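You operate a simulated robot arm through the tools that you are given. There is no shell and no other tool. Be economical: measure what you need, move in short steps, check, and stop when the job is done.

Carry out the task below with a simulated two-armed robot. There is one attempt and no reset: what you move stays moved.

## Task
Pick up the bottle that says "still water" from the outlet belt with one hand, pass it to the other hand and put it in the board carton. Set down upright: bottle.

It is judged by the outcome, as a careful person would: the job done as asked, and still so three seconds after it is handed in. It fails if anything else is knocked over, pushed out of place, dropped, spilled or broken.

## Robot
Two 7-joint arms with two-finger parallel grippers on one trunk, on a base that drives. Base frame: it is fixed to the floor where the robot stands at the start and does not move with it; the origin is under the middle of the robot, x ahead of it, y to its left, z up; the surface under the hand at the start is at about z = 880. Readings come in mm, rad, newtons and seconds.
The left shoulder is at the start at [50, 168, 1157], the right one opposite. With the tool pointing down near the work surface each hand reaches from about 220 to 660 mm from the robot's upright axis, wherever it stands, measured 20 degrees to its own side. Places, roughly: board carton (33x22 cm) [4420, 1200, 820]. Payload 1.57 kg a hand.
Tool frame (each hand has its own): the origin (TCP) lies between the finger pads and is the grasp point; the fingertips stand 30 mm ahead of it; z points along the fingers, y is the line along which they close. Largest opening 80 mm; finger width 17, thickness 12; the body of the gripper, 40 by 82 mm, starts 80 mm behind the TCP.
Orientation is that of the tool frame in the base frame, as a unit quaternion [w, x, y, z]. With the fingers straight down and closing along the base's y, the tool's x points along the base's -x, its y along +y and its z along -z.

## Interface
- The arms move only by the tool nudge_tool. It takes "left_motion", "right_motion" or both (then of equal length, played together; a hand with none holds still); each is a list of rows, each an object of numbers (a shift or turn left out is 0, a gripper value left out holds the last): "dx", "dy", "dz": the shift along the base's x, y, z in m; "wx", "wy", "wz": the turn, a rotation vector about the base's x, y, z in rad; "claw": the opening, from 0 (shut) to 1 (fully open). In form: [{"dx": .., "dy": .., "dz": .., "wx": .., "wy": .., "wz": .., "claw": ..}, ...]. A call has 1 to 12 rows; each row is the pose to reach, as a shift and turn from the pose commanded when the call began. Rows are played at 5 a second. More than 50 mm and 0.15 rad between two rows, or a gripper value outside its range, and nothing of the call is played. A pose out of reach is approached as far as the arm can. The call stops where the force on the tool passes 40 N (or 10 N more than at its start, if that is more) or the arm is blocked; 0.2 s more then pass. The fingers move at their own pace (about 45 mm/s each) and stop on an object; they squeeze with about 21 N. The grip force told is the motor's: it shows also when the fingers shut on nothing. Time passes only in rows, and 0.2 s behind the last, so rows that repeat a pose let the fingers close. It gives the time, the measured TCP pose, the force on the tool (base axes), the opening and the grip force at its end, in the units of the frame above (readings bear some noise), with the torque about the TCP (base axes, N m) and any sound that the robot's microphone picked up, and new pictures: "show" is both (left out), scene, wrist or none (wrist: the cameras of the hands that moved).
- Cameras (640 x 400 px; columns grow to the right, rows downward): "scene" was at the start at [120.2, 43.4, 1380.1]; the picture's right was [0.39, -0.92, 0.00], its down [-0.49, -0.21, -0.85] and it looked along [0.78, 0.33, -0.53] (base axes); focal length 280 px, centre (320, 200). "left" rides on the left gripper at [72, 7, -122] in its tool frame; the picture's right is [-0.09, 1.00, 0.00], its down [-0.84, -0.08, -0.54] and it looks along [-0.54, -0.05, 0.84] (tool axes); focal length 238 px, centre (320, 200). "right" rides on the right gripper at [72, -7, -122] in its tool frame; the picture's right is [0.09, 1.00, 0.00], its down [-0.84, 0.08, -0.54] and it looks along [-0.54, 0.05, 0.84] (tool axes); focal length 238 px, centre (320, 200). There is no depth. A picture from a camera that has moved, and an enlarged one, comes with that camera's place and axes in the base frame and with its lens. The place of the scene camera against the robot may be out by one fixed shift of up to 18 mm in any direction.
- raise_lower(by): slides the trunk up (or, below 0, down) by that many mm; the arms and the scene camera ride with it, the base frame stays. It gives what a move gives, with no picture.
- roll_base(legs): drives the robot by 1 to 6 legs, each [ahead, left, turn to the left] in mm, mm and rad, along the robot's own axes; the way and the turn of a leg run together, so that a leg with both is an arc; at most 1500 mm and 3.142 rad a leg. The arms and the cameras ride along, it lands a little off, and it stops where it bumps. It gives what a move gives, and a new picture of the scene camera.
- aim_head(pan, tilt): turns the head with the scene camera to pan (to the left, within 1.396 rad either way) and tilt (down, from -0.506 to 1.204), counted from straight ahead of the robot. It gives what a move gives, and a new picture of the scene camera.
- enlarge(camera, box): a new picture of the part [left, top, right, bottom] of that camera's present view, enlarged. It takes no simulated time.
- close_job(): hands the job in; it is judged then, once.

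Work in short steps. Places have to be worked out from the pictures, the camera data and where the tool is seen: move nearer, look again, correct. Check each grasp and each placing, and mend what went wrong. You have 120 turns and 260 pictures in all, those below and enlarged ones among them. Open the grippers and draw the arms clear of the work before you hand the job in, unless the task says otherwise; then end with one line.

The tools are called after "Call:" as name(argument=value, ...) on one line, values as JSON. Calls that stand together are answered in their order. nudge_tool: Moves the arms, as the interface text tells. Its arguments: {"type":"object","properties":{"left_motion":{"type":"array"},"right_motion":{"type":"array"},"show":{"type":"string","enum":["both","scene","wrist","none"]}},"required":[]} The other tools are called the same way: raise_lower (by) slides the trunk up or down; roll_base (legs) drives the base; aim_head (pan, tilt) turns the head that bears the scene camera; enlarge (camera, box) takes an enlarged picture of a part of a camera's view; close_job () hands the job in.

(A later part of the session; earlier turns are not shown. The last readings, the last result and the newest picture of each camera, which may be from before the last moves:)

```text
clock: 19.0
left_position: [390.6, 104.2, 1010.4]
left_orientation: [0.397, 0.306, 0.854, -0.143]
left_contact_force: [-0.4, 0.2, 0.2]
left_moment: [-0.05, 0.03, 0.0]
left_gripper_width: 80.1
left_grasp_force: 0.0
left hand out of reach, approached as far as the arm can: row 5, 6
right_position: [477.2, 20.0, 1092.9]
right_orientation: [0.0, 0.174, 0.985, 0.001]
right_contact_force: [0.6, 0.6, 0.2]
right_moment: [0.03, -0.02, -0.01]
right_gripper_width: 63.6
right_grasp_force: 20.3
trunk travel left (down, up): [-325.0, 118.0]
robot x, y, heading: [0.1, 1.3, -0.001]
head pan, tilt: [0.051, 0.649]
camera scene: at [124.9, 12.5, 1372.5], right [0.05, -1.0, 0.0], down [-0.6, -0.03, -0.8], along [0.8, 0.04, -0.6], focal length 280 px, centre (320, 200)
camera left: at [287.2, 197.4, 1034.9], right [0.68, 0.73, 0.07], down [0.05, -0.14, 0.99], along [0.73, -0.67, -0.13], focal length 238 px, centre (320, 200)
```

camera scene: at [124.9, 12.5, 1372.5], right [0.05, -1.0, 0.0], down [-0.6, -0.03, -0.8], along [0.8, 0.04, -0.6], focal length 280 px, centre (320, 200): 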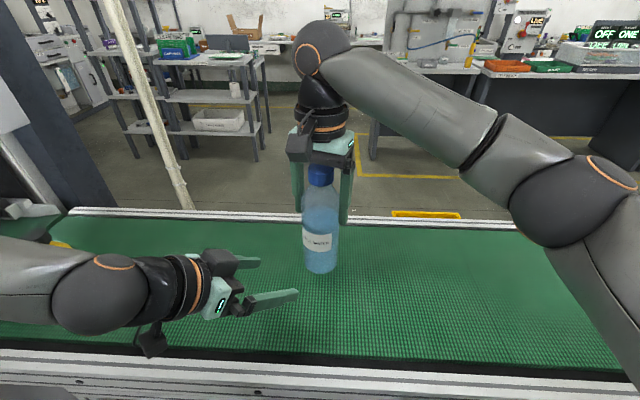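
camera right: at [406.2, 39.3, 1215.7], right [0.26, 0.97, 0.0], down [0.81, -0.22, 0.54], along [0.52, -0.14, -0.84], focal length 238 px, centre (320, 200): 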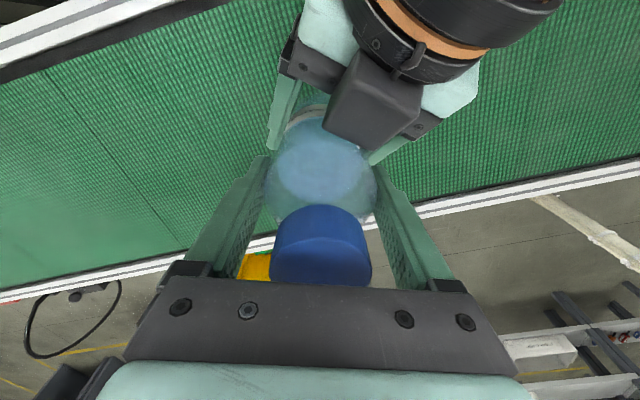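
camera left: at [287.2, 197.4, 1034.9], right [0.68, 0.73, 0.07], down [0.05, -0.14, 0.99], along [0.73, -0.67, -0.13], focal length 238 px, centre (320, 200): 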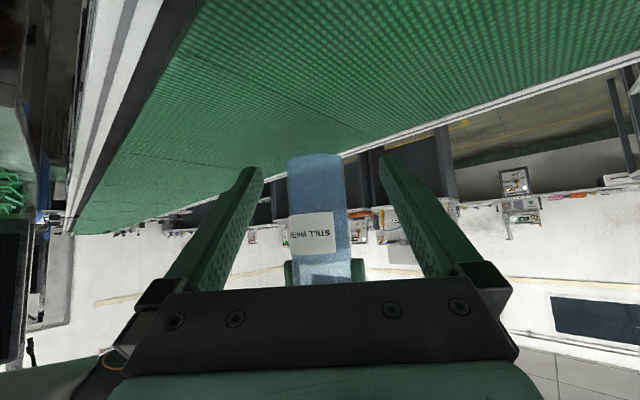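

The handover worked and the bottle hangs upright in the right hand. I return the left hand to its original compact pose.

Call:
nudge_tool(left_motion=[{"dx": -0.018, "dy": 0.032, "dz": 0.025, "wx": 0.08, "wy": 0.095}, {"dx": -0.036, "dy": 0.064, "dz": 0.05, "wx": 0.16, "wy": 0.19}, {"dx": -0.054, "dy": 0.096, "dz": 0.075, "wx": 0.24, "wy": 0.285}, {"dx": -0.072, "dy": 0.128, "dz": 0.1, "wx": 0.32, "wy": 0.38}, {"dx": -0.09, "dy": 0.16, "dz": 0.125, "wx": 0.4, "wy": 0.475}, {"dx": -0.109, "dy": 0.194, "dz": 0.152, "wx": 0.48, "wy": 0.57}, {"dx": -0.109, "dy": 0.194, "dz": 0.152, "wx": 0.56, "wy": 0.666}, {"dx": -0.109, "dy": 0.194, "dz": 0.152, "wx": 0.56, "wy": 0.666}], show="scene")

Call:
enlarge(camera="scene", box=[160, 0, 400, 130])

```text
clock: 20.8
left_position: [279.9, 299.0, 1160.3]
left_orientation: [0.001, 0.34, 0.94, 0.003]
left_contact_force: [0.1, 0.0, 0.2]
left_moment: [-0.01, 0.02, 0.04]
left_gripper_width: 79.8
left_grasp_force: 0.1
left hand out of reach, approached as far as the arm can: row 1
right_position: [477.5, 20.3, 1092.2]
right_orientation: [-0.001, 0.174, 0.985, -0.001]
right_contact_force: [-0.2, 1.3, -0.1]
right_moment: [-0.02, 0.0, -0.03]
right_gripper_width: 63.7
right_grasp_force: 21.1
trunk travel left (down, up): [-325.0, 118.0]
robot x, y, heading: [-1.1, 1.4, 0.0]
head pan, tilt: [0.051, 0.649]
camera scene: at [124.8, 13.0, 1372.5], right [0.05, -1.0, 0.0], down [-0.6, -0.03, -0.8], along [0.8, 0.04, -0.6], focal length 280 px, centre (320, 200)
```

scene: 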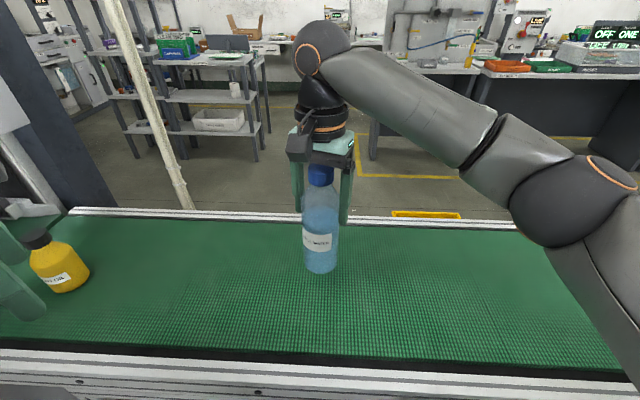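

```text
2.67 times, centred on (280, 65) of scene
camera zoom: at [124.8, 13.0, 1372.5], right [0.05, -1.0, 0.0], down [-0.6, -0.03, -0.8], along [0.8, 0.04, -0.6], focal length 747 px, centre (427, 560)
```

zoom: 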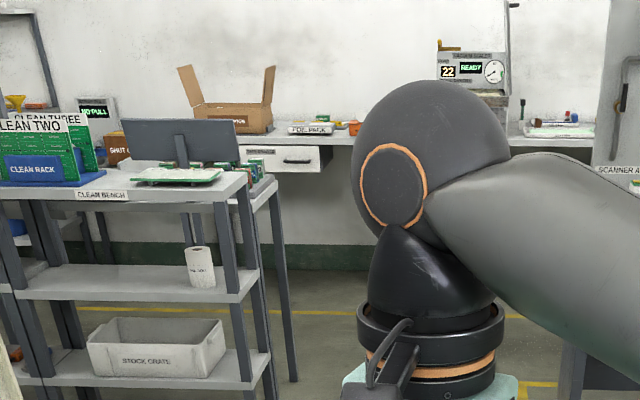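

Now I need a route around the conveyor. I lift the bottle and draw it in close, then look to the right for the belt's end.

Call:
nudge_tool(right_motion=[{"dz": 0.03}, {"dz": 0.06}, {"dx": -0.02, "dy": -0.03, "dz": 0.08}, {"dx": -0.04, "dy": -0.06, "dz": 0.09}, {"dx": -0.06, "dy": -0.09, "dz": 0.09}, {"dx": -0.08, "dy": -0.12, "dz": 0.09}, {"dx": -0.1, "dy": -0.15, "dz": 0.09}, {"dx": -0.1, "dy": -0.15, "dz": 0.09}], show="none")

Call:
aim_head(pan=-0.9, tilt=0.45)

Call:
aim_head(pan=1.0, tilt=0.45)

```text
clock: 22.6
left_position: [280.1, 298.8, 1160.1]
left_orientation: [0.001, 0.339, 0.941, 0.003]
left_contact_force: [0.1, -0.2, -0.4]
left_moment: [-0.01, -0.03, 0.01]
left_gripper_width: 79.9
left_grasp_force: 0.0
right_position: [378.5, -128.6, 1185.6]
right_orientation: [0.0, 0.175, 0.985, 0.0]
right_contact_force: [0.2, 0.1, -3.2]
right_moment: [0.01, 0.01, -0.02]
right_gripper_width: 63.5
right_grasp_force: 21.3
trunk travel left (down, up): [-325.0, 118.0]
robot x, y, heading: [0.1, -1.8, -0.002]
head pan, tilt: [0.051, 0.649]
```

```text
clock: 23.9
left_position: [281.0, 299.7, 1161.3]
left_orientation: [0.001, 0.339, 0.941, 0.003]
left_contact_force: [-0.9, 0.4, 0.3]
left_moment: [0.0, 0.01, 0.01]
left_gripper_width: 80.2
left_grasp_force: 0.2
right_position: [377.9, -128.0, 1184.0]
right_orientation: [0.0, 0.174, 0.985, 0.0]
right_contact_force: [0.2, -0.6, -3.2]
right_moment: [-0.01, -0.03, 0.01]
right_gripper_width: 63.7
right_grasp_force: 21.2
trunk travel left (down, up): [-325.0, 118.0]
robot x, y, heading: [-0.3, -2.2, -0.001]
head pan, tilt: [-0.901, 0.45]
camera scene: at [95.4, -63.9, 1390.3], right [-0.78, -0.62, 0.0], down [-0.27, 0.34, -0.9], along [0.56, -0.71, -0.44], focal length 280 px, centre (320, 200)
```

scene: 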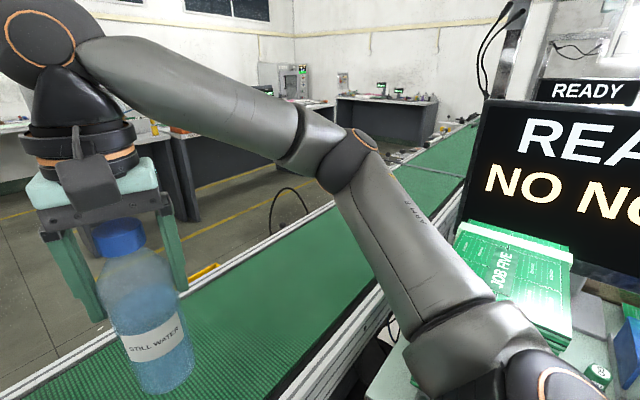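

```text
clock: 25.7
left_position: [281.0, 299.7, 1161.3]
left_orientation: [0.001, 0.339, 0.941, 0.003]
left_contact_force: [-0.5, 0.7, 0.4]
left_moment: [0.01, 0.0, -0.02]
left_gripper_width: 79.9
left_grasp_force: 0.1
right_position: [378.4, -128.5, 1184.3]
right_orientation: [0.0, 0.175, 0.985, 0.0]
right_contact_force: [0.3, -0.9, -2.9]
right_moment: [0.0, 0.0, 0.04]
right_gripper_width: 63.7
right_grasp_force: 21.4
trunk travel left (down, up): [-325.0, 118.0]
robot x, y, heading: [-0.9, -4.2, 0.001]
head pan, tilt: [1.0, 0.45]
camera scene: at [87.9, 85.4, 1390.3], right [0.84, -0.54, 0.0], down [-0.24, -0.37, -0.9], along [0.49, 0.76, -0.44], focal length 280 px, centre (320, 200)
```

scene: 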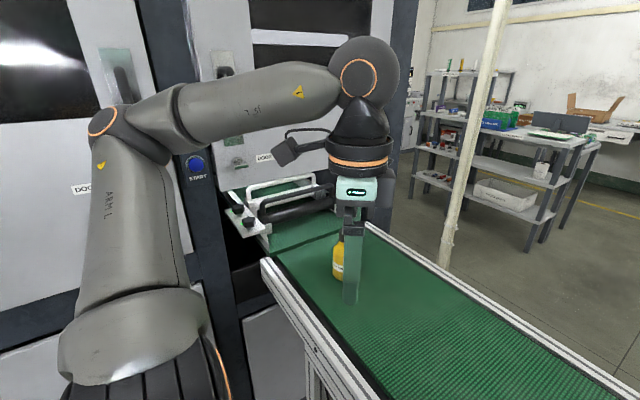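

The bottle is secure (about 3 N of weight). The belt runs left into a machine, so I inspect the right side more closely and look further round.

Call:
aim_head(pan=-1.35, tilt=0.25)

Call:
aim_head(pan=-0.75, tilt=0.15)

Call:
enlarge(camera="scene", box=[240, 100, 560, 300])

Call:
aim_head(pan=1.39, tilt=0.5)

```text
clock: 27.9
left_position: [280.1, 299.3, 1161.2]
left_orientation: [0.001, 0.34, 0.94, 0.004]
left_contact_force: [-0.1, 0.1, -0.4]
left_moment: [0.02, 0.0, 0.0]
left_gripper_width: 80.1
left_grasp_force: 0.0
right_position: [378.6, -128.3, 1184.6]
right_orientation: [0.001, 0.174, 0.985, 0.0]
right_contact_force: [-0.2, 0.5, -3.5]
right_moment: [-0.01, 0.02, 0.01]
right_gripper_width: 63.6
right_grasp_force: 20.7
trunk travel left (down, up): [-325.0, 118.0]
robot x, y, heading: [1.7, 1.3, 0.0]
head pan, tilt: [-1.349, 0.25]
camera scene: at [58.8, -83.0, 1409.0], right [-0.98, -0.22, 0.0], down [-0.05, 0.24, -0.97], along [0.21, -0.95, -0.25], focal length 280 px, centre (320, 200)
```

scene: 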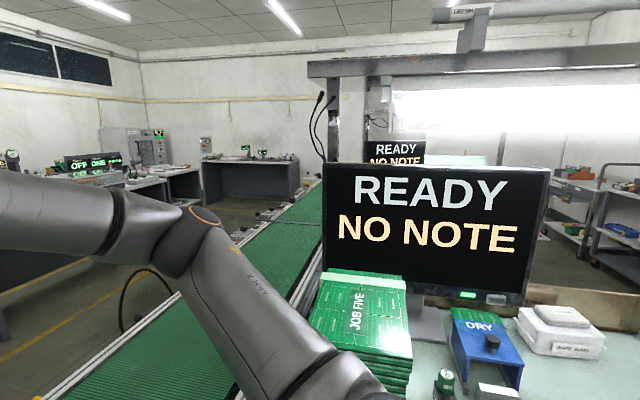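

```text
clock: 28.9
left_position: [280.8, 299.7, 1160.7]
left_orientation: [0.001, 0.34, 0.94, 0.003]
left_contact_force: [0.3, -0.2, 0.6]
left_moment: [-0.02, 0.0, 0.0]
left_gripper_width: 80.1
left_grasp_force: 0.1
right_position: [377.5, -129.2, 1184.2]
right_orientation: [0.001, 0.175, 0.985, -0.001]
right_contact_force: [0.0, 0.3, -3.7]
right_moment: [-0.03, 0.01, 0.03]
right_gripper_width: 63.5
right_grasp_force: 21.0
trunk travel left (down, up): [-325.0, 118.0]
robot x, y, heading: [-1.3, -2.4, -0.0]
head pan, tilt: [-0.75, 0.15]
camera scene: at [106.0, -55.2, 1418.2], right [-0.68, -0.73, 0.0], down [-0.11, 0.1, -0.99], along [0.72, -0.67, -0.15], focal length 280 px, centre (320, 200)
```

scene: 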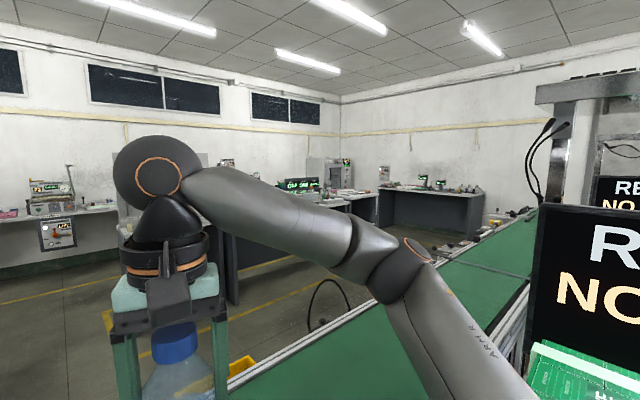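

```text
2.00 times, centred on (400, 200) of scene
camera zoom: at [106.0, -55.2, 1418.2], right [-0.68, -0.73, 0.0], down [-0.11, 0.1, -0.99], along [0.72, -0.67, -0.15], focal length 560 px, centre (160, 200)
```

zoom: 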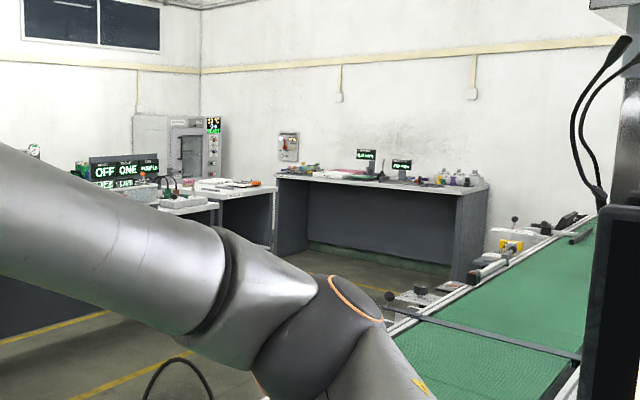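

```text
clock: 30.9
left_position: [280.6, 299.5, 1161.0]
left_orientation: [0.001, 0.339, 0.941, 0.004]
left_contact_force: [-0.2, 0.1, -0.3]
left_moment: [-0.01, 0.03, 0.01]
left_gripper_width: 79.9
left_grasp_force: 0.0
right_position: [378.3, -129.1, 1185.4]
right_orientation: [0.001, 0.174, 0.985, 0.0]
right_contact_force: [-0.8, 0.5, -3.7]
right_moment: [0.02, 0.01, -0.02]
right_gripper_width: 63.8
right_grasp_force: 20.8
trunk travel left (down, up): [-325.0, 118.0]
robot x, y, heading: [-1.1, 0.8, -0.001]
head pan, tilt: [1.389, 0.499]
camera scene: at [54.7, 97.6, 1385.9], right [0.98, -0.18, 0.0], down [-0.09, -0.47, -0.88], along [0.16, 0.86, -0.48], focal length 280 px, centre (320, 200)
```

scene: 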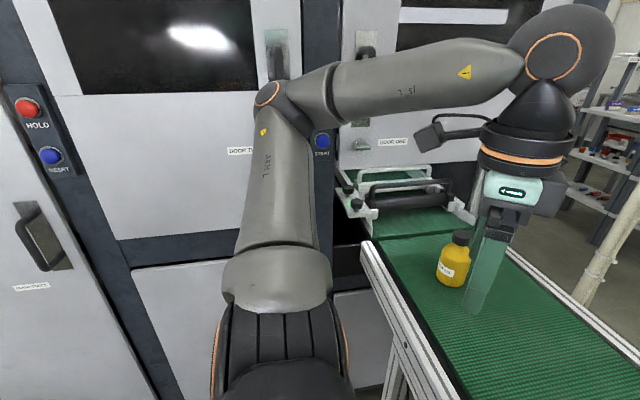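

The machine is on the left and a desk is on the right, so I must find a route behind. I tuck the bottle in closer, turn left in place by about 1.2 rad and look back.

Call:
nudge_tool(right_motion=[{"dx": -0.03}, {"dx": -0.06, "dz": 0.01}, {"dx": -0.08, "dz": 0.02}, {"dx": -0.08, "dz": 0.02}], show="none")

Call:
roll_base(legs=[[0, 0, 0.6], [0, 0, 0.6]])

Call:
aim_head(pan=1.2, tilt=0.2)

```text
clock: 31.9
left_position: [281.7, 299.4, 1161.4]
left_orientation: [0.001, 0.339, 0.941, 0.004]
left_contact_force: [-0.3, -0.7, -0.7]
left_moment: [-0.01, -0.01, -0.03]
left_gripper_width: 79.9
left_grasp_force: 0.1
right_position: [300.3, -127.0, 1202.7]
right_orientation: [0.0, 0.175, 0.985, 0.0]
right_contact_force: [-0.2, -0.2, -3.4]
right_moment: [-0.02, 0.0, 0.03]
right_gripper_width: 63.8
right_grasp_force: 20.8
trunk travel left (down, up): [-325.0, 118.0]
robot x, y, heading: [-2.6, 1.1, -0.001]
head pan, tilt: [1.389, 0.499]
```

```text
clock: 35.6
left_position: [-170.2, 373.1, 1161.1]
left_orientation: [0.0, -0.241, 0.97, 0.003]
left_contact_force: [-0.7, -0.1, 0.2]
left_moment: [0.03, 0.01, 0.03]
left_gripper_width: 79.8
left_grasp_force: 0.0
right_position: [231.7, 228.7, 1203.4]
right_orientation: [0.0, -0.403, 0.915, 0.0]
right_contact_force: [-0.1, 0.3, -2.3]
right_moment: [-0.01, 0.01, 0.03]
right_gripper_width: 63.8
right_grasp_force: 21.1
trunk travel left (down, up): [-325.0, 118.0]
robot x, y, heading: [-2.9, 2.3, 1.18]
head pan, tilt: [1.389, 0.499]
camera scene: at [-63.2, 94.7, 1385.9], right [0.54, 0.84, 0.0], down [0.4, -0.26, -0.88], along [-0.74, 0.48, -0.48], focal length 280 px, centre (320, 200)
```

scene: 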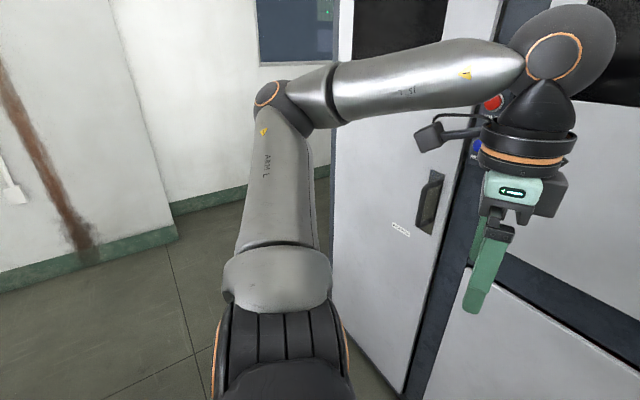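

```text
clock: 36.4
left_position: [-169.5, 373.1, 1161.2]
left_orientation: [-0.001, -0.24, 0.971, 0.004]
left_contact_force: [-0.5, 0.7, -0.2]
left_moment: [-0.03, 0.02, 0.02]
left_gripper_width: 80.2
left_grasp_force: 0.1
right_position: [232.5, 228.8, 1201.5]
right_orientation: [0.0, -0.402, 0.916, 0.0]
right_contact_force: [0.1, 0.2, -3.2]
right_moment: [0.01, -0.02, 0.01]
right_gripper_width: 63.4
right_grasp_force: 21.2
trunk travel left (down, up): [-325.0, 118.0]
robot x, y, heading: [0.9, 1.8, 1.18]
head pan, tilt: [1.201, 0.201]
camera scene: at [-54.0, 109.6, 1413.5], right [0.69, 0.72, 0.0], down [0.14, -0.14, -0.98], along [-0.71, 0.68, -0.2], focal length 280 px, centre (320, 200)
```

scene: 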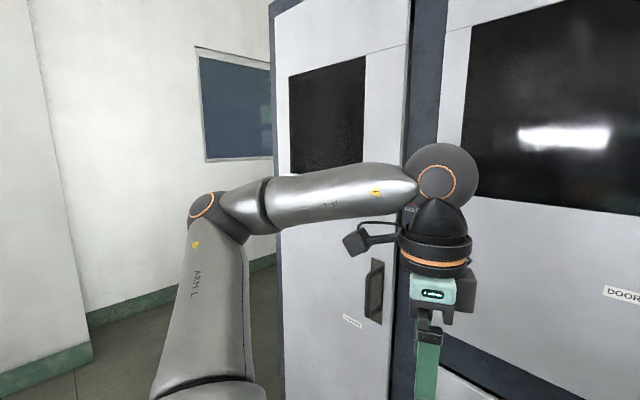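

There is a passage behind the machine, between it and the back wall. I shift about 800 mm backward in base -x, which looks clear, and then look around from there.

Call:
roll_base(legs=[[-304, 740, 0]])

Call:
aim_head(pan=0.5, tilt=0.3)

Call:
aim_head(pan=-1.39, tilt=0.3)

```text
clock: 43.2
left_position: [-955.2, 373.5, 1161.4]
left_orientation: [-0.001, -0.235, 0.972, 0.004]
left_contact_force: [0.1, -0.1, -0.2]
left_moment: [0.01, 0.01, 0.02]
left_gripper_width: 79.8
left_grasp_force: 0.1
right_position: [-555.1, 224.5, 1202.8]
right_orientation: [0.0, -0.398, 0.918, 0.0]
right_contact_force: [0.1, 0.7, -2.7]
right_moment: [-0.01, -0.05, -0.01]
right_gripper_width: 63.5
right_grasp_force: 21.1
trunk travel left (down, up): [-325.0, 118.0]
robot x, y, heading: [-788.7, -7.1, 1.167]
head pan, tilt: [1.201, 0.201]
camera scene: at [-842.5, 108.2, 1413.6], right [0.7, 0.72, 0.0], down [0.14, -0.14, -0.98], along [-0.7, 0.68, -0.2], focal length 280 px, centre (320, 200)
```

scene: 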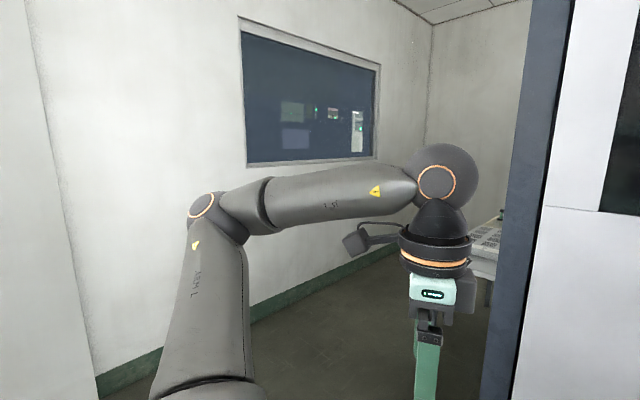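

```text
clock: 44.3
left_position: [-953.6, 372.5, 1161.5]
left_orientation: [-0.001, -0.235, 0.972, 0.003]
left_contact_force: [-0.4, -0.7, 0.1]
left_moment: [0.0, 0.01, 0.03]
left_gripper_width: 79.8
left_grasp_force: 0.0
right_position: [-553.8, 223.3, 1203.0]
right_orientation: [0.0, -0.397, 0.918, 0.0]
right_contact_force: [0.6, 1.1, -3.2]
right_moment: [-0.01, -0.02, -0.02]
right_gripper_width: 63.8
right_grasp_force: 20.8
trunk travel left (down, up): [-325.0, 118.0]
robot x, y, heading: [-790.5, -1.0, 1.17]
head pan, tilt: [0.499, 0.3]
camera scene: at [-784.7, 136.1, 1404.3], right [1.0, 0.1, 0.0], down [0.03, -0.29, -0.96], along [-0.09, 0.95, -0.3], focal length 280 px, centre (320, 200)
```

scene: 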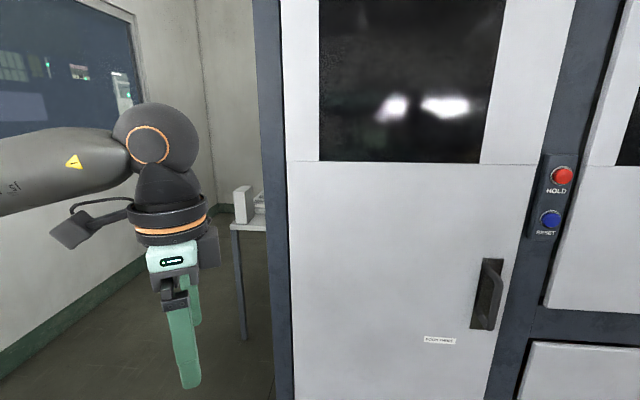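

```text
clock: 46.1
left_position: [-954.3, 373.8, 1162.3]
left_orientation: [-0.001, -0.235, 0.972, 0.003]
left_contact_force: [-1.6, -0.7, -0.1]
left_moment: [-0.03, -0.01, 0.02]
left_gripper_width: 80.0
left_grasp_force: 0.2
right_position: [-554.6, 223.8, 1202.7]
right_orientation: [0.0, -0.397, 0.918, 0.0]
right_contact_force: [-0.6, -0.3, -3.1]
right_moment: [-0.01, -0.02, -0.02]
right_gripper_width: 63.6
right_grasp_force: 21.0
trunk travel left (down, up): [-325.0, 118.0]
robot x, y, heading: [-790.5, -0.3, 1.173]
head pan, tilt: [-1.389, 0.3]
camera scene: at [-684.6, 22.6, 1404.3], right [-0.22, -0.98, 0.0], down [-0.29, 0.06, -0.96], along [0.93, -0.21, -0.3], focal length 280 px, centre (320, 200)
```

scene: 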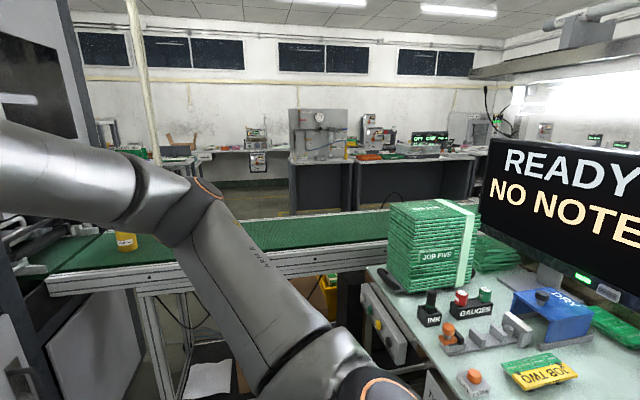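

The left passage may dead-end, so I also check the right and behind. I look down on the right side first to see where the desk ends.

Call:
aim_head(pan=-1.39, tilt=0.95)

Call:
roll_base(legs=[[0, 0, 0.9]])

Call:
aim_head(pan=0.0, tilt=0.3)

Call:
aim_head(pan=1.39, tilt=0.3)

```text
clock: 47.1
left_position: [-954.0, 372.3, 1161.1]
left_orientation: [-0.001, -0.235, 0.972, 0.005]
left_contact_force: [-0.4, 0.2, -0.6]
left_moment: [0.0, 0.03, 0.04]
left_gripper_width: 80.2
left_grasp_force: 0.0
right_position: [-554.8, 223.5, 1201.7]
right_orientation: [0.0, -0.397, 0.918, 0.0]
right_contact_force: [-1.0, -1.7, -4.3]
right_moment: [0.03, -0.01, -0.01]
right_gripper_width: 63.5
right_grasp_force: 21.3
trunk travel left (down, up): [-325.0, 118.0]
robot x, y, heading: [-789.3, -0.3, 1.167]
head pan, tilt: [-1.389, 0.949]
camera scene: at [-704.7, 27.1, 1348.4], right [-0.22, -0.98, 0.0], down [-0.79, 0.18, -0.58], along [0.57, -0.13, -0.81], focal length 280 px, centre (320, 200)
```

scene: 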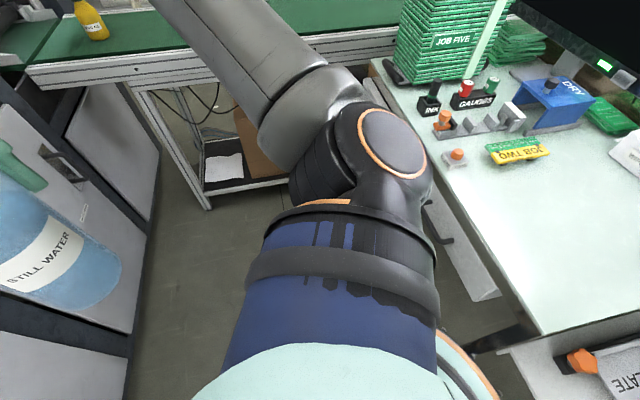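

```text
clock: 49.8
left_position: [-1183.5, 111.5, 1160.2]
left_orientation: [-0.003, -0.623, 0.782, 0.003]
left_contact_force: [-0.5, 1.1, -0.2]
left_moment: [0.03, -0.01, 0.0]
left_gripper_width: 80.0
left_grasp_force: 0.0
right_position: [-813.1, 323.7, 1203.4]
right_orientation: [0.0, 0.749, -0.663, -0.001]
right_contact_force: [0.4, 0.0, -4.1]
right_moment: [0.01, -0.01, 0.02]
right_gripper_width: 63.3
right_grasp_force: 20.8
trunk travel left (down, up): [-325.0, 118.0]
robot x, y, heading: [-785.0, -2.4, 2.041]
head pan, tilt: [-1.389, 0.949]
camera scene: at [-752.0, 86.1, 1348.4], right [0.61, -0.79, 0.0], down [-0.65, -0.49, -0.58], along [0.46, 0.35, -0.81], focal length 280 px, centre (320, 200)
```

scene: 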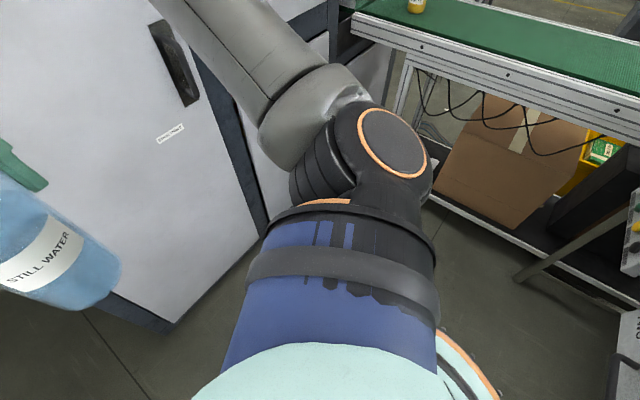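

```text
clock: 51.3
left_position: [-1183.6, 112.1, 1160.7]
left_orientation: [-0.002, -0.624, 0.781, 0.003]
left_contact_force: [-0.5, 0.0, -0.3]
left_moment: [-0.01, 0.03, 0.02]
left_gripper_width: 79.9
left_grasp_force: 0.1
right_position: [-812.3, 323.4, 1202.4]
right_orientation: [0.001, 0.749, -0.663, 0.0]
right_contact_force: [-1.0, -0.8, -3.9]
right_moment: [0.05, 0.02, -0.01]
right_gripper_width: 63.5
right_grasp_force: 20.9
trunk travel left (down, up): [-325.0, 118.0]
robot x, y, heading: [-789.7, -4.4, 2.049]
head pan, tilt: [0.0, 0.3]
camera scene: at [-852.0, 125.3, 1404.2], right [0.89, 0.45, 0.0], down [0.13, -0.26, -0.96], along [-0.43, 0.85, -0.3], focal length 280 px, centre (320, 200)
```

scene: 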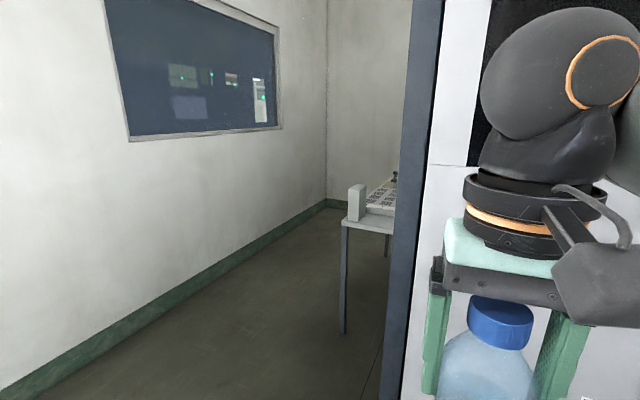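

```text
clock: 52.9
left_position: [-1183.4, 112.4, 1161.5]
left_orientation: [-0.003, -0.623, 0.782, 0.003]
left_contact_force: [-0.2, 0.1, 0.0]
left_moment: [0.0, 0.02, 0.0]
left_gripper_width: 80.3
left_grasp_force: 0.1
right_position: [-811.8, 322.5, 1201.7]
right_orientation: [0.001, 0.748, -0.663, 0.0]
right_contact_force: [0.5, 0.4, -4.2]
right_moment: [0.03, 0.02, -0.02]
right_gripper_width: 63.4
right_grasp_force: 20.6
trunk travel left (down, up): [-325.0, 118.0]
robot x, y, heading: [-789.4, -2.2, 2.041]
head pan, tilt: [1.389, 0.3]
camera scene: at [-899.2, 15.5, 1404.3], right [-0.28, 0.96, 0.0], down [0.28, 0.08, -0.96], along [-0.92, -0.27, -0.3], focal length 280 px, centre (320, 200)
```

scene: 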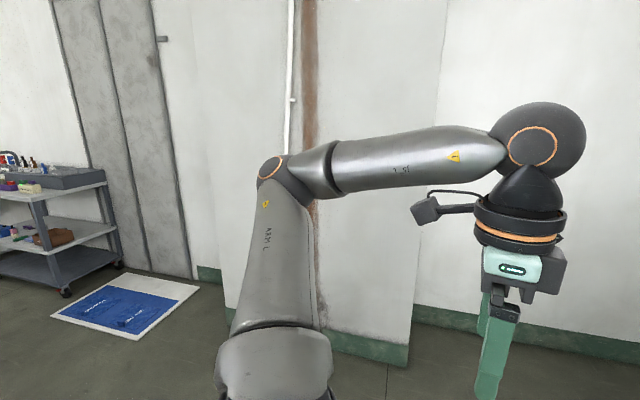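

The passage behind the machine runs along the wall toward +y, with the far wall at about y=4030, so it looks passable. I drive diagonally into it, then turn to face +y.

Call:
roll_base(legs=[[862, 699, 0], [0, 0, -0.47]])

Call:
aim_head(pan=-0.3, tilt=0.35)

```text
clock: 60.8
left_position: [-2113.6, 732.2, 1160.8]
left_orientation: [-0.002, -0.433, 0.901, 0.004]
left_contact_force: [-0.3, -0.1, 0.8]
left_moment: [0.02, 0.0, -0.03]
left_gripper_width: 79.9
left_grasp_force: 0.0
right_position: [-1687.4, 761.3, 1202.0]
right_orientation: [0.0, -0.582, 0.813, 0.0]
right_contact_force: [0.0, -0.5, -2.8]
right_moment: [0.01, 0.03, -0.01]
right_gripper_width: 63.5
right_grasp_force: 21.0
trunk travel left (down, up): [-325.0, 118.0]
robot x, y, heading: [-1806.6, 458.6, 1.591]
head pan, tilt: [1.389, 0.3]
camera scene: at [-1904.2, 522.1, 1404.3], right [0.16, 0.99, 0.0], down [0.29, -0.05, -0.96], along [-0.94, 0.15, -0.3], focal length 280 px, centre (320, 200)
```

scene: 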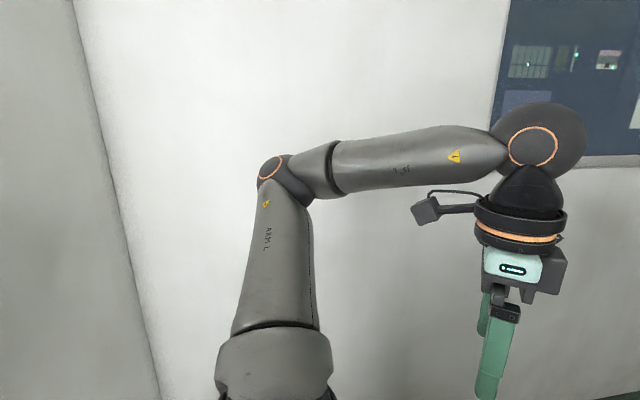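

```text
clock: 62.5
left_position: [-2114.8, 732.6, 1161.8]
left_orientation: [-0.002, -0.434, 0.901, 0.003]
left_contact_force: [-0.7, -0.5, 0.1]
left_moment: [0.0, -0.03, -0.03]
left_gripper_width: 79.9
left_grasp_force: 0.1
right_position: [-1688.6, 760.3, 1202.2]
right_orientation: [0.0, -0.581, 0.814, 0.0]
right_contact_force: [0.6, -0.3, -3.3]
right_moment: [-0.01, 0.0, 0.01]
right_gripper_width: 63.6
right_grasp_force: 21.1
trunk travel left (down, up): [-325.0, 118.0]
robot x, y, heading: [-1810.0, 456.9, 1.589]
head pan, tilt: [-0.3, 0.351]
camera scene: at [-1786.5, 596.5, 1399.5], right [0.96, -0.28, 0.0], down [-0.1, -0.33, -0.94], along [0.26, 0.9, -0.34], focal length 280 px, centre (320, 200)
```

scene: 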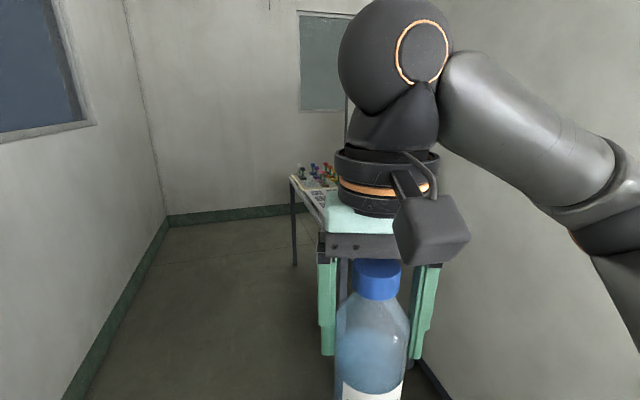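

The right hand blocks the view ahead, so I look further right and a little left to see whether the passage opens.

Call:
aim_head(pan=-0.8, tilt=0.2)

Call:
aim_head(pan=0.1, tilt=0.2)

```text
clock: 63.4
left_position: [-2114.0, 732.5, 1161.6]
left_orientation: [-0.001, -0.433, 0.901, 0.003]
left_contact_force: [-0.7, -0.8, 0.6]
left_moment: [0.03, -0.04, 0.01]
left_gripper_width: 80.0
left_grasp_force: 0.1
right_position: [-1688.4, 760.6, 1202.1]
right_orientation: [0.0, -0.582, 0.814, 0.0]
right_contact_force: [0.2, 0.6, -2.8]
right_moment: [0.0, 0.01, 0.0]
right_gripper_width: 63.6
right_grasp_force: 21.3
trunk travel left (down, up): [-325.0, 118.0]
robot x, y, heading: [-1809.6, 458.0, 1.597]
head pan, tilt: [-0.799, 0.201]
camera scene: at [-1746.8, 573.3, 1413.5], right [0.71, -0.7, 0.0], down [-0.14, -0.14, -0.98], along [0.69, 0.7, -0.2], focal length 280 px, centre (320, 200)
```

scene: 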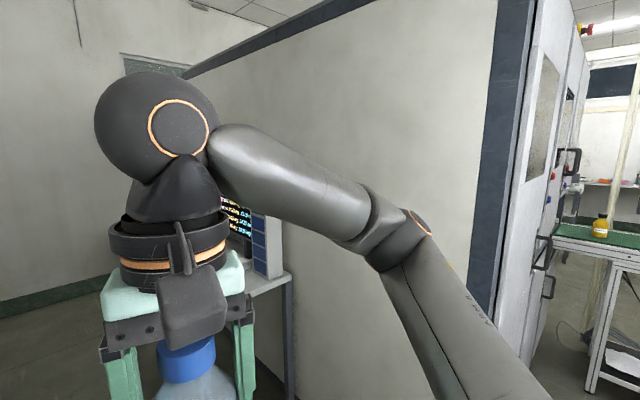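

```text
clock: 64.6
left_position: [-2113.3, 732.8, 1161.7]
left_orientation: [-0.001, -0.434, 0.901, 0.003]
left_contact_force: [0.8, 0.2, 0.0]
left_moment: [-0.03, -0.01, -0.02]
left_gripper_width: 80.0
left_grasp_force: 0.0
right_position: [-1687.8, 761.3, 1202.6]
right_orientation: [0.0, -0.582, 0.813, 0.001]
right_contact_force: [-0.1, -0.4, -3.7]
right_moment: [0.01, 0.01, 0.03]
right_gripper_width: 63.4
right_grasp_force: 21.2
trunk travel left (down, up): [-325.0, 118.0]
robot x, y, heading: [-1808.1, 454.9, 1.589]
head pan, tilt: [0.099, 0.201]
camera scene: at [-1823.3, 599.5, 1413.5], right [0.99, 0.12, 0.0], down [0.02, -0.2, -0.98], along [-0.12, 0.97, -0.2], focal length 280 px, centre (320, 200)
```

scene: 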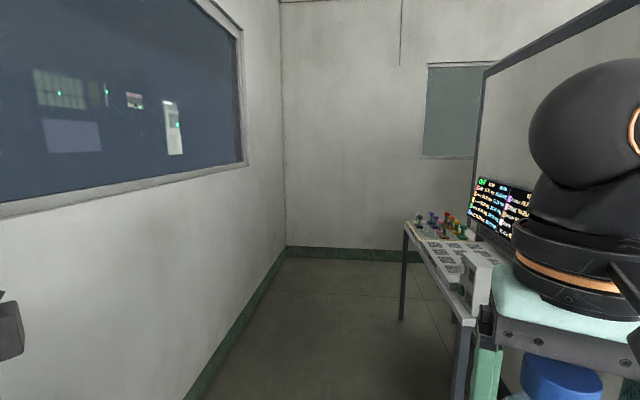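

The machine spans about y=680–2635, with a roughly 1.4 m gap to the far wall. I drive up the corridor centred at about x=-2000.

Call:
roll_base(legs=[[700, 180, 0], [0, 0, -0.02], [1100, 0, 0]])

Call:
aim_head(pan=-0.9, tilt=0.3)

```text
clock: 74.2
left_position: [-2278.4, 2552.0, 1161.5]
left_orientation: [-0.002, -0.419, 0.908, 0.003]
left_contact_force: [0.1, 0.1, -0.7]
left_moment: [-0.03, -0.01, -0.01]
left_gripper_width: 80.1
left_grasp_force: 0.0
right_position: [-1851.3, 2564.4, 1202.8]
right_orientation: [0.0, -0.568, 0.823, 0.0]
right_contact_force: [0.3, 0.5, -3.2]
right_moment: [0.04, -0.02, 0.0]
right_gripper_width: 63.7
right_grasp_force: 21.0
trunk travel left (down, up): [-325.0, 118.0]
robot x, y, heading: [-1984.7, 2269.9, 1.561]
head pan, tilt: [0.099, 0.201]
camera scene: at [-1992.0, 2408.3, 1413.5], right [1.0, 0.09, 0.0], down [0.02, -0.2, -0.98], along [-0.09, 0.98, -0.2], focal length 280 px, centre (320, 200)
```

scene: 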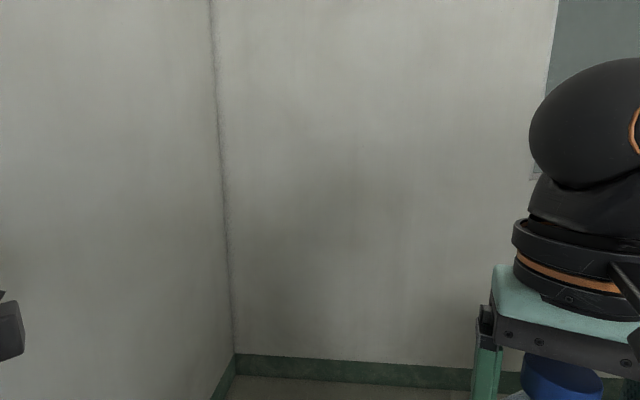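

```text
clock: 75.5
left_position: [-2278.2, 2551.0, 1160.6]
left_orientation: [-0.001, -0.42, 0.908, 0.003]
left_contact_force: [0.4, 0.6, -0.8]
left_moment: [0.03, 0.0, 0.0]
left_gripper_width: 79.8
left_grasp_force: 0.1
right_position: [-1850.3, 2566.2, 1201.9]
right_orientation: [0.0, -0.568, 0.823, 0.0]
right_contact_force: [0.5, -0.1, -3.8]
right_moment: [0.0, 0.01, 0.04]
right_gripper_width: 63.9
right_grasp_force: 21.1
trunk travel left (down, up): [-325.0, 118.0]
robot x, y, heading: [-1985.1, 2266.4, 1.558]
head pan, tilt: [-0.901, 0.3]
camera scene: at [-1910.0, 2372.3, 1404.3], right [0.61, -0.79, 0.0], down [-0.23, -0.18, -0.96], along [0.76, 0.58, -0.3], focal length 280 px, centre (320, 200)
```

scene: 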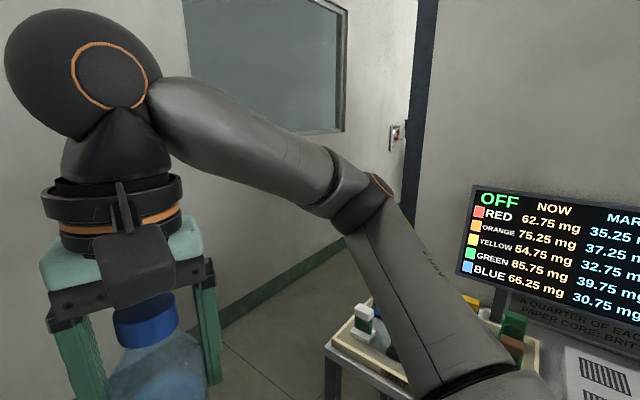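

The machine ends near y=2730 and the far wall is near 3950. I drive to y≈3335 and turn to face +x through the gap.

Call:
roll_base(legs=[[1068, 0, 0], [0, 0, -1.555]])

Call:
aim_head(pan=0.1, tilt=0.3)

Call:
aim_head(pan=-0.75, tilt=0.4)

```text
clock: 84.6
left_position: [-1710.0, 3594.4, 1170.9]
left_orientation: [0.002, 0.332, 0.943, 0.017]
left_contact_force: [0.1, -0.5, 0.4]
left_moment: [-0.02, -0.01, 0.02]
left_gripper_width: 80.1
left_grasp_force: 0.1
right_position: [-1683.8, 3167.2, 1202.2]
right_orientation: [0.004, 0.166, 0.986, 0.011]
right_contact_force: [0.7, 0.0, -3.1]
right_moment: [0.0, 0.01, -0.03]
right_gripper_width: 63.6
right_grasp_force: 20.9
trunk travel left (down, up): [-325.0, 118.0]
robot x, y, heading: [-1973.6, 3306.9, 0.013]
head pan, tilt: [-0.901, 0.3]
camera scene: at [-1890.7, 3222.7, 1403.9], right [-0.77, -0.63, -0.02], down [-0.18, 0.25, -0.95], along [0.61, -0.73, -0.3], focal length 280 px, centre (320, 200)
```

scene: 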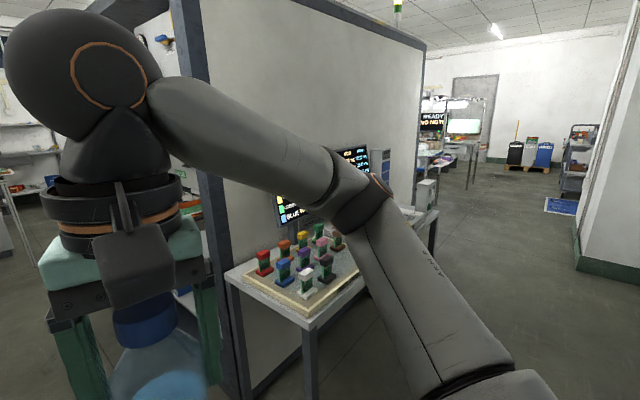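

```text
clock: 85.9
left_position: [-1708.4, 3594.5, 1170.7]
left_orientation: [0.003, 0.332, 0.943, 0.017]
left_contact_force: [-0.2, 0.3, 0.2]
left_moment: [-0.01, 0.01, 0.04]
left_gripper_width: 80.3
left_grasp_force: 0.0
right_position: [-1682.6, 3167.7, 1202.5]
right_orientation: [0.003, 0.166, 0.986, 0.011]
right_contact_force: [-0.5, -0.5, -3.1]
right_moment: [0.01, -0.02, 0.01]
right_gripper_width: 63.5
right_grasp_force: 20.9
trunk travel left (down, up): [-325.0, 118.0]
robot x, y, heading: [-1975.2, 3311.6, 0.017]
head pan, tilt: [0.099, 0.3]
camera scene: at [-1856.4, 3306.0, 1405.6], right [0.12, -0.99, -0.02], down [-0.28, -0.01, -0.96], along [0.95, 0.12, -0.28], focal length 280 px, centre (320, 200)
```

scene: 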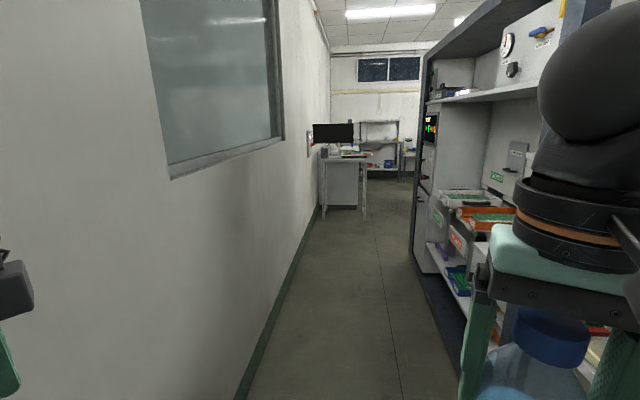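

```text
clock: 87.0
left_position: [-1708.9, 3593.2, 1172.3]
left_orientation: [0.003, 0.333, 0.943, 0.017]
left_contact_force: [-0.1, -0.7, 1.1]
left_moment: [-0.03, 0.04, 0.0]
left_gripper_width: 80.2
left_grasp_force: 0.0
right_position: [-1682.6, 3168.0, 1202.5]
right_orientation: [0.004, 0.165, 0.986, 0.011]
right_contact_force: [-0.7, 0.2, -2.8]
right_moment: [0.01, 0.0, -0.04]
right_gripper_width: 63.8
right_grasp_force: 21.3
trunk travel left (down, up): [-325.0, 118.0]
robot x, y, heading: [-1978.0, 3308.4, 0.015]
head pan, tilt: [-0.75, 0.4]
camera scene: at [-1879.9, 3233.4, 1394.7], right [-0.67, -0.74, -0.02], down [-0.28, 0.28, -0.92], along [0.69, -0.61, -0.39], focal length 280 px, centre (320, 200)
```

scene: 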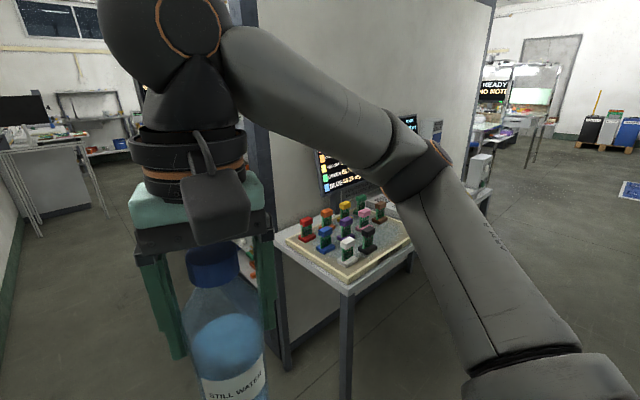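

The gap (y≈2640–3910) is clear, with the machine ending near x=900. I note a slight 1° roll of the robot. I drive ahead along y≈3290.

Call:
roll_base(legs=[[1300, -40, -0.01]])

Call:
aim_head(pan=0.1, tilt=0.35)

```text
clock: 93.8
left_position: [-353.8, 3598.3, 1161.3]
left_orientation: [0.001, 0.33, 0.944, 0.005]
left_contact_force: [-0.4, 0.4, -0.3]
left_moment: [-0.03, 0.02, -0.02]
left_gripper_width: 80.0
left_grasp_force: 0.1
right_position: [-325.1, 3172.9, 1200.9]
right_orientation: [0.0, 0.165, 0.986, 0.0]
right_contact_force: [0.1, -0.4, -3.4]
right_moment: [-0.02, 0.02, -0.02]
right_gripper_width: 63.4
right_grasp_force: 20.7
trunk travel left (down, up): [-325.0, 118.0]
robot x, y, heading: [-627.7, 3294.7, 0.024]
head pan, tilt: [-0.75, 0.4]
camera scene: at [-521.1, 3241.4, 1395.0], right [-0.67, -0.75, 0.0], down [-0.29, 0.26, -0.92], along [0.69, -0.61, -0.39], focal length 280 px, centre (320, 200)
```

scene: 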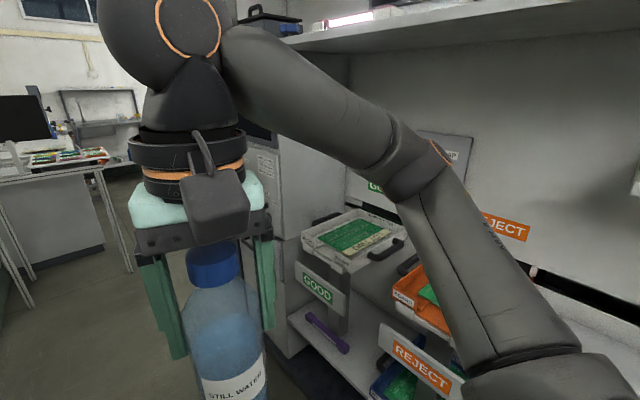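

```text
clock: 95.0
left_position: [-354.1, 3599.1, 1161.9]
left_orientation: [0.002, 0.33, 0.944, 0.004]
left_contact_force: [-0.1, 0.4, 0.4]
left_moment: [-0.01, -0.01, 0.03]
left_gripper_width: 79.9
left_grasp_force: 0.1
right_position: [-326.5, 3173.2, 1201.6]
right_orientation: [0.0, 0.164, 0.986, 0.0]
right_contact_force: [0.2, -0.3, -3.1]
right_moment: [0.01, -0.01, 0.0]
right_gripper_width: 63.6
right_grasp_force: 21.2
trunk travel left (down, up): [-325.0, 118.0]
robot x, y, heading: [-624.9, 3293.7, 0.024]
head pan, tilt: [0.099, 0.351]
camera scene: at [-497.9, 3314.2, 1399.5], right [0.12, -0.99, 0.0], down [-0.34, -0.04, -0.94], along [0.93, 0.11, -0.34], focal length 280 px, centre (320, 200)
```

scene: 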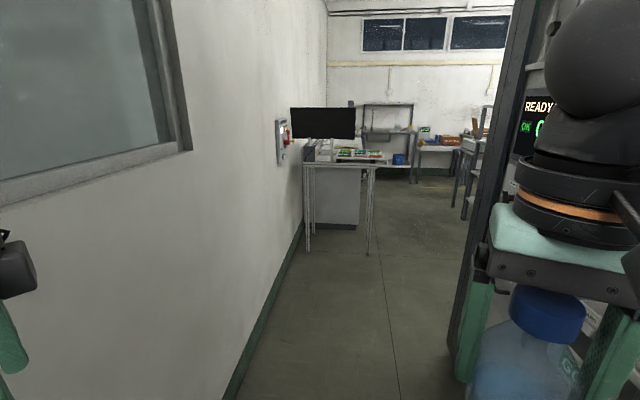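

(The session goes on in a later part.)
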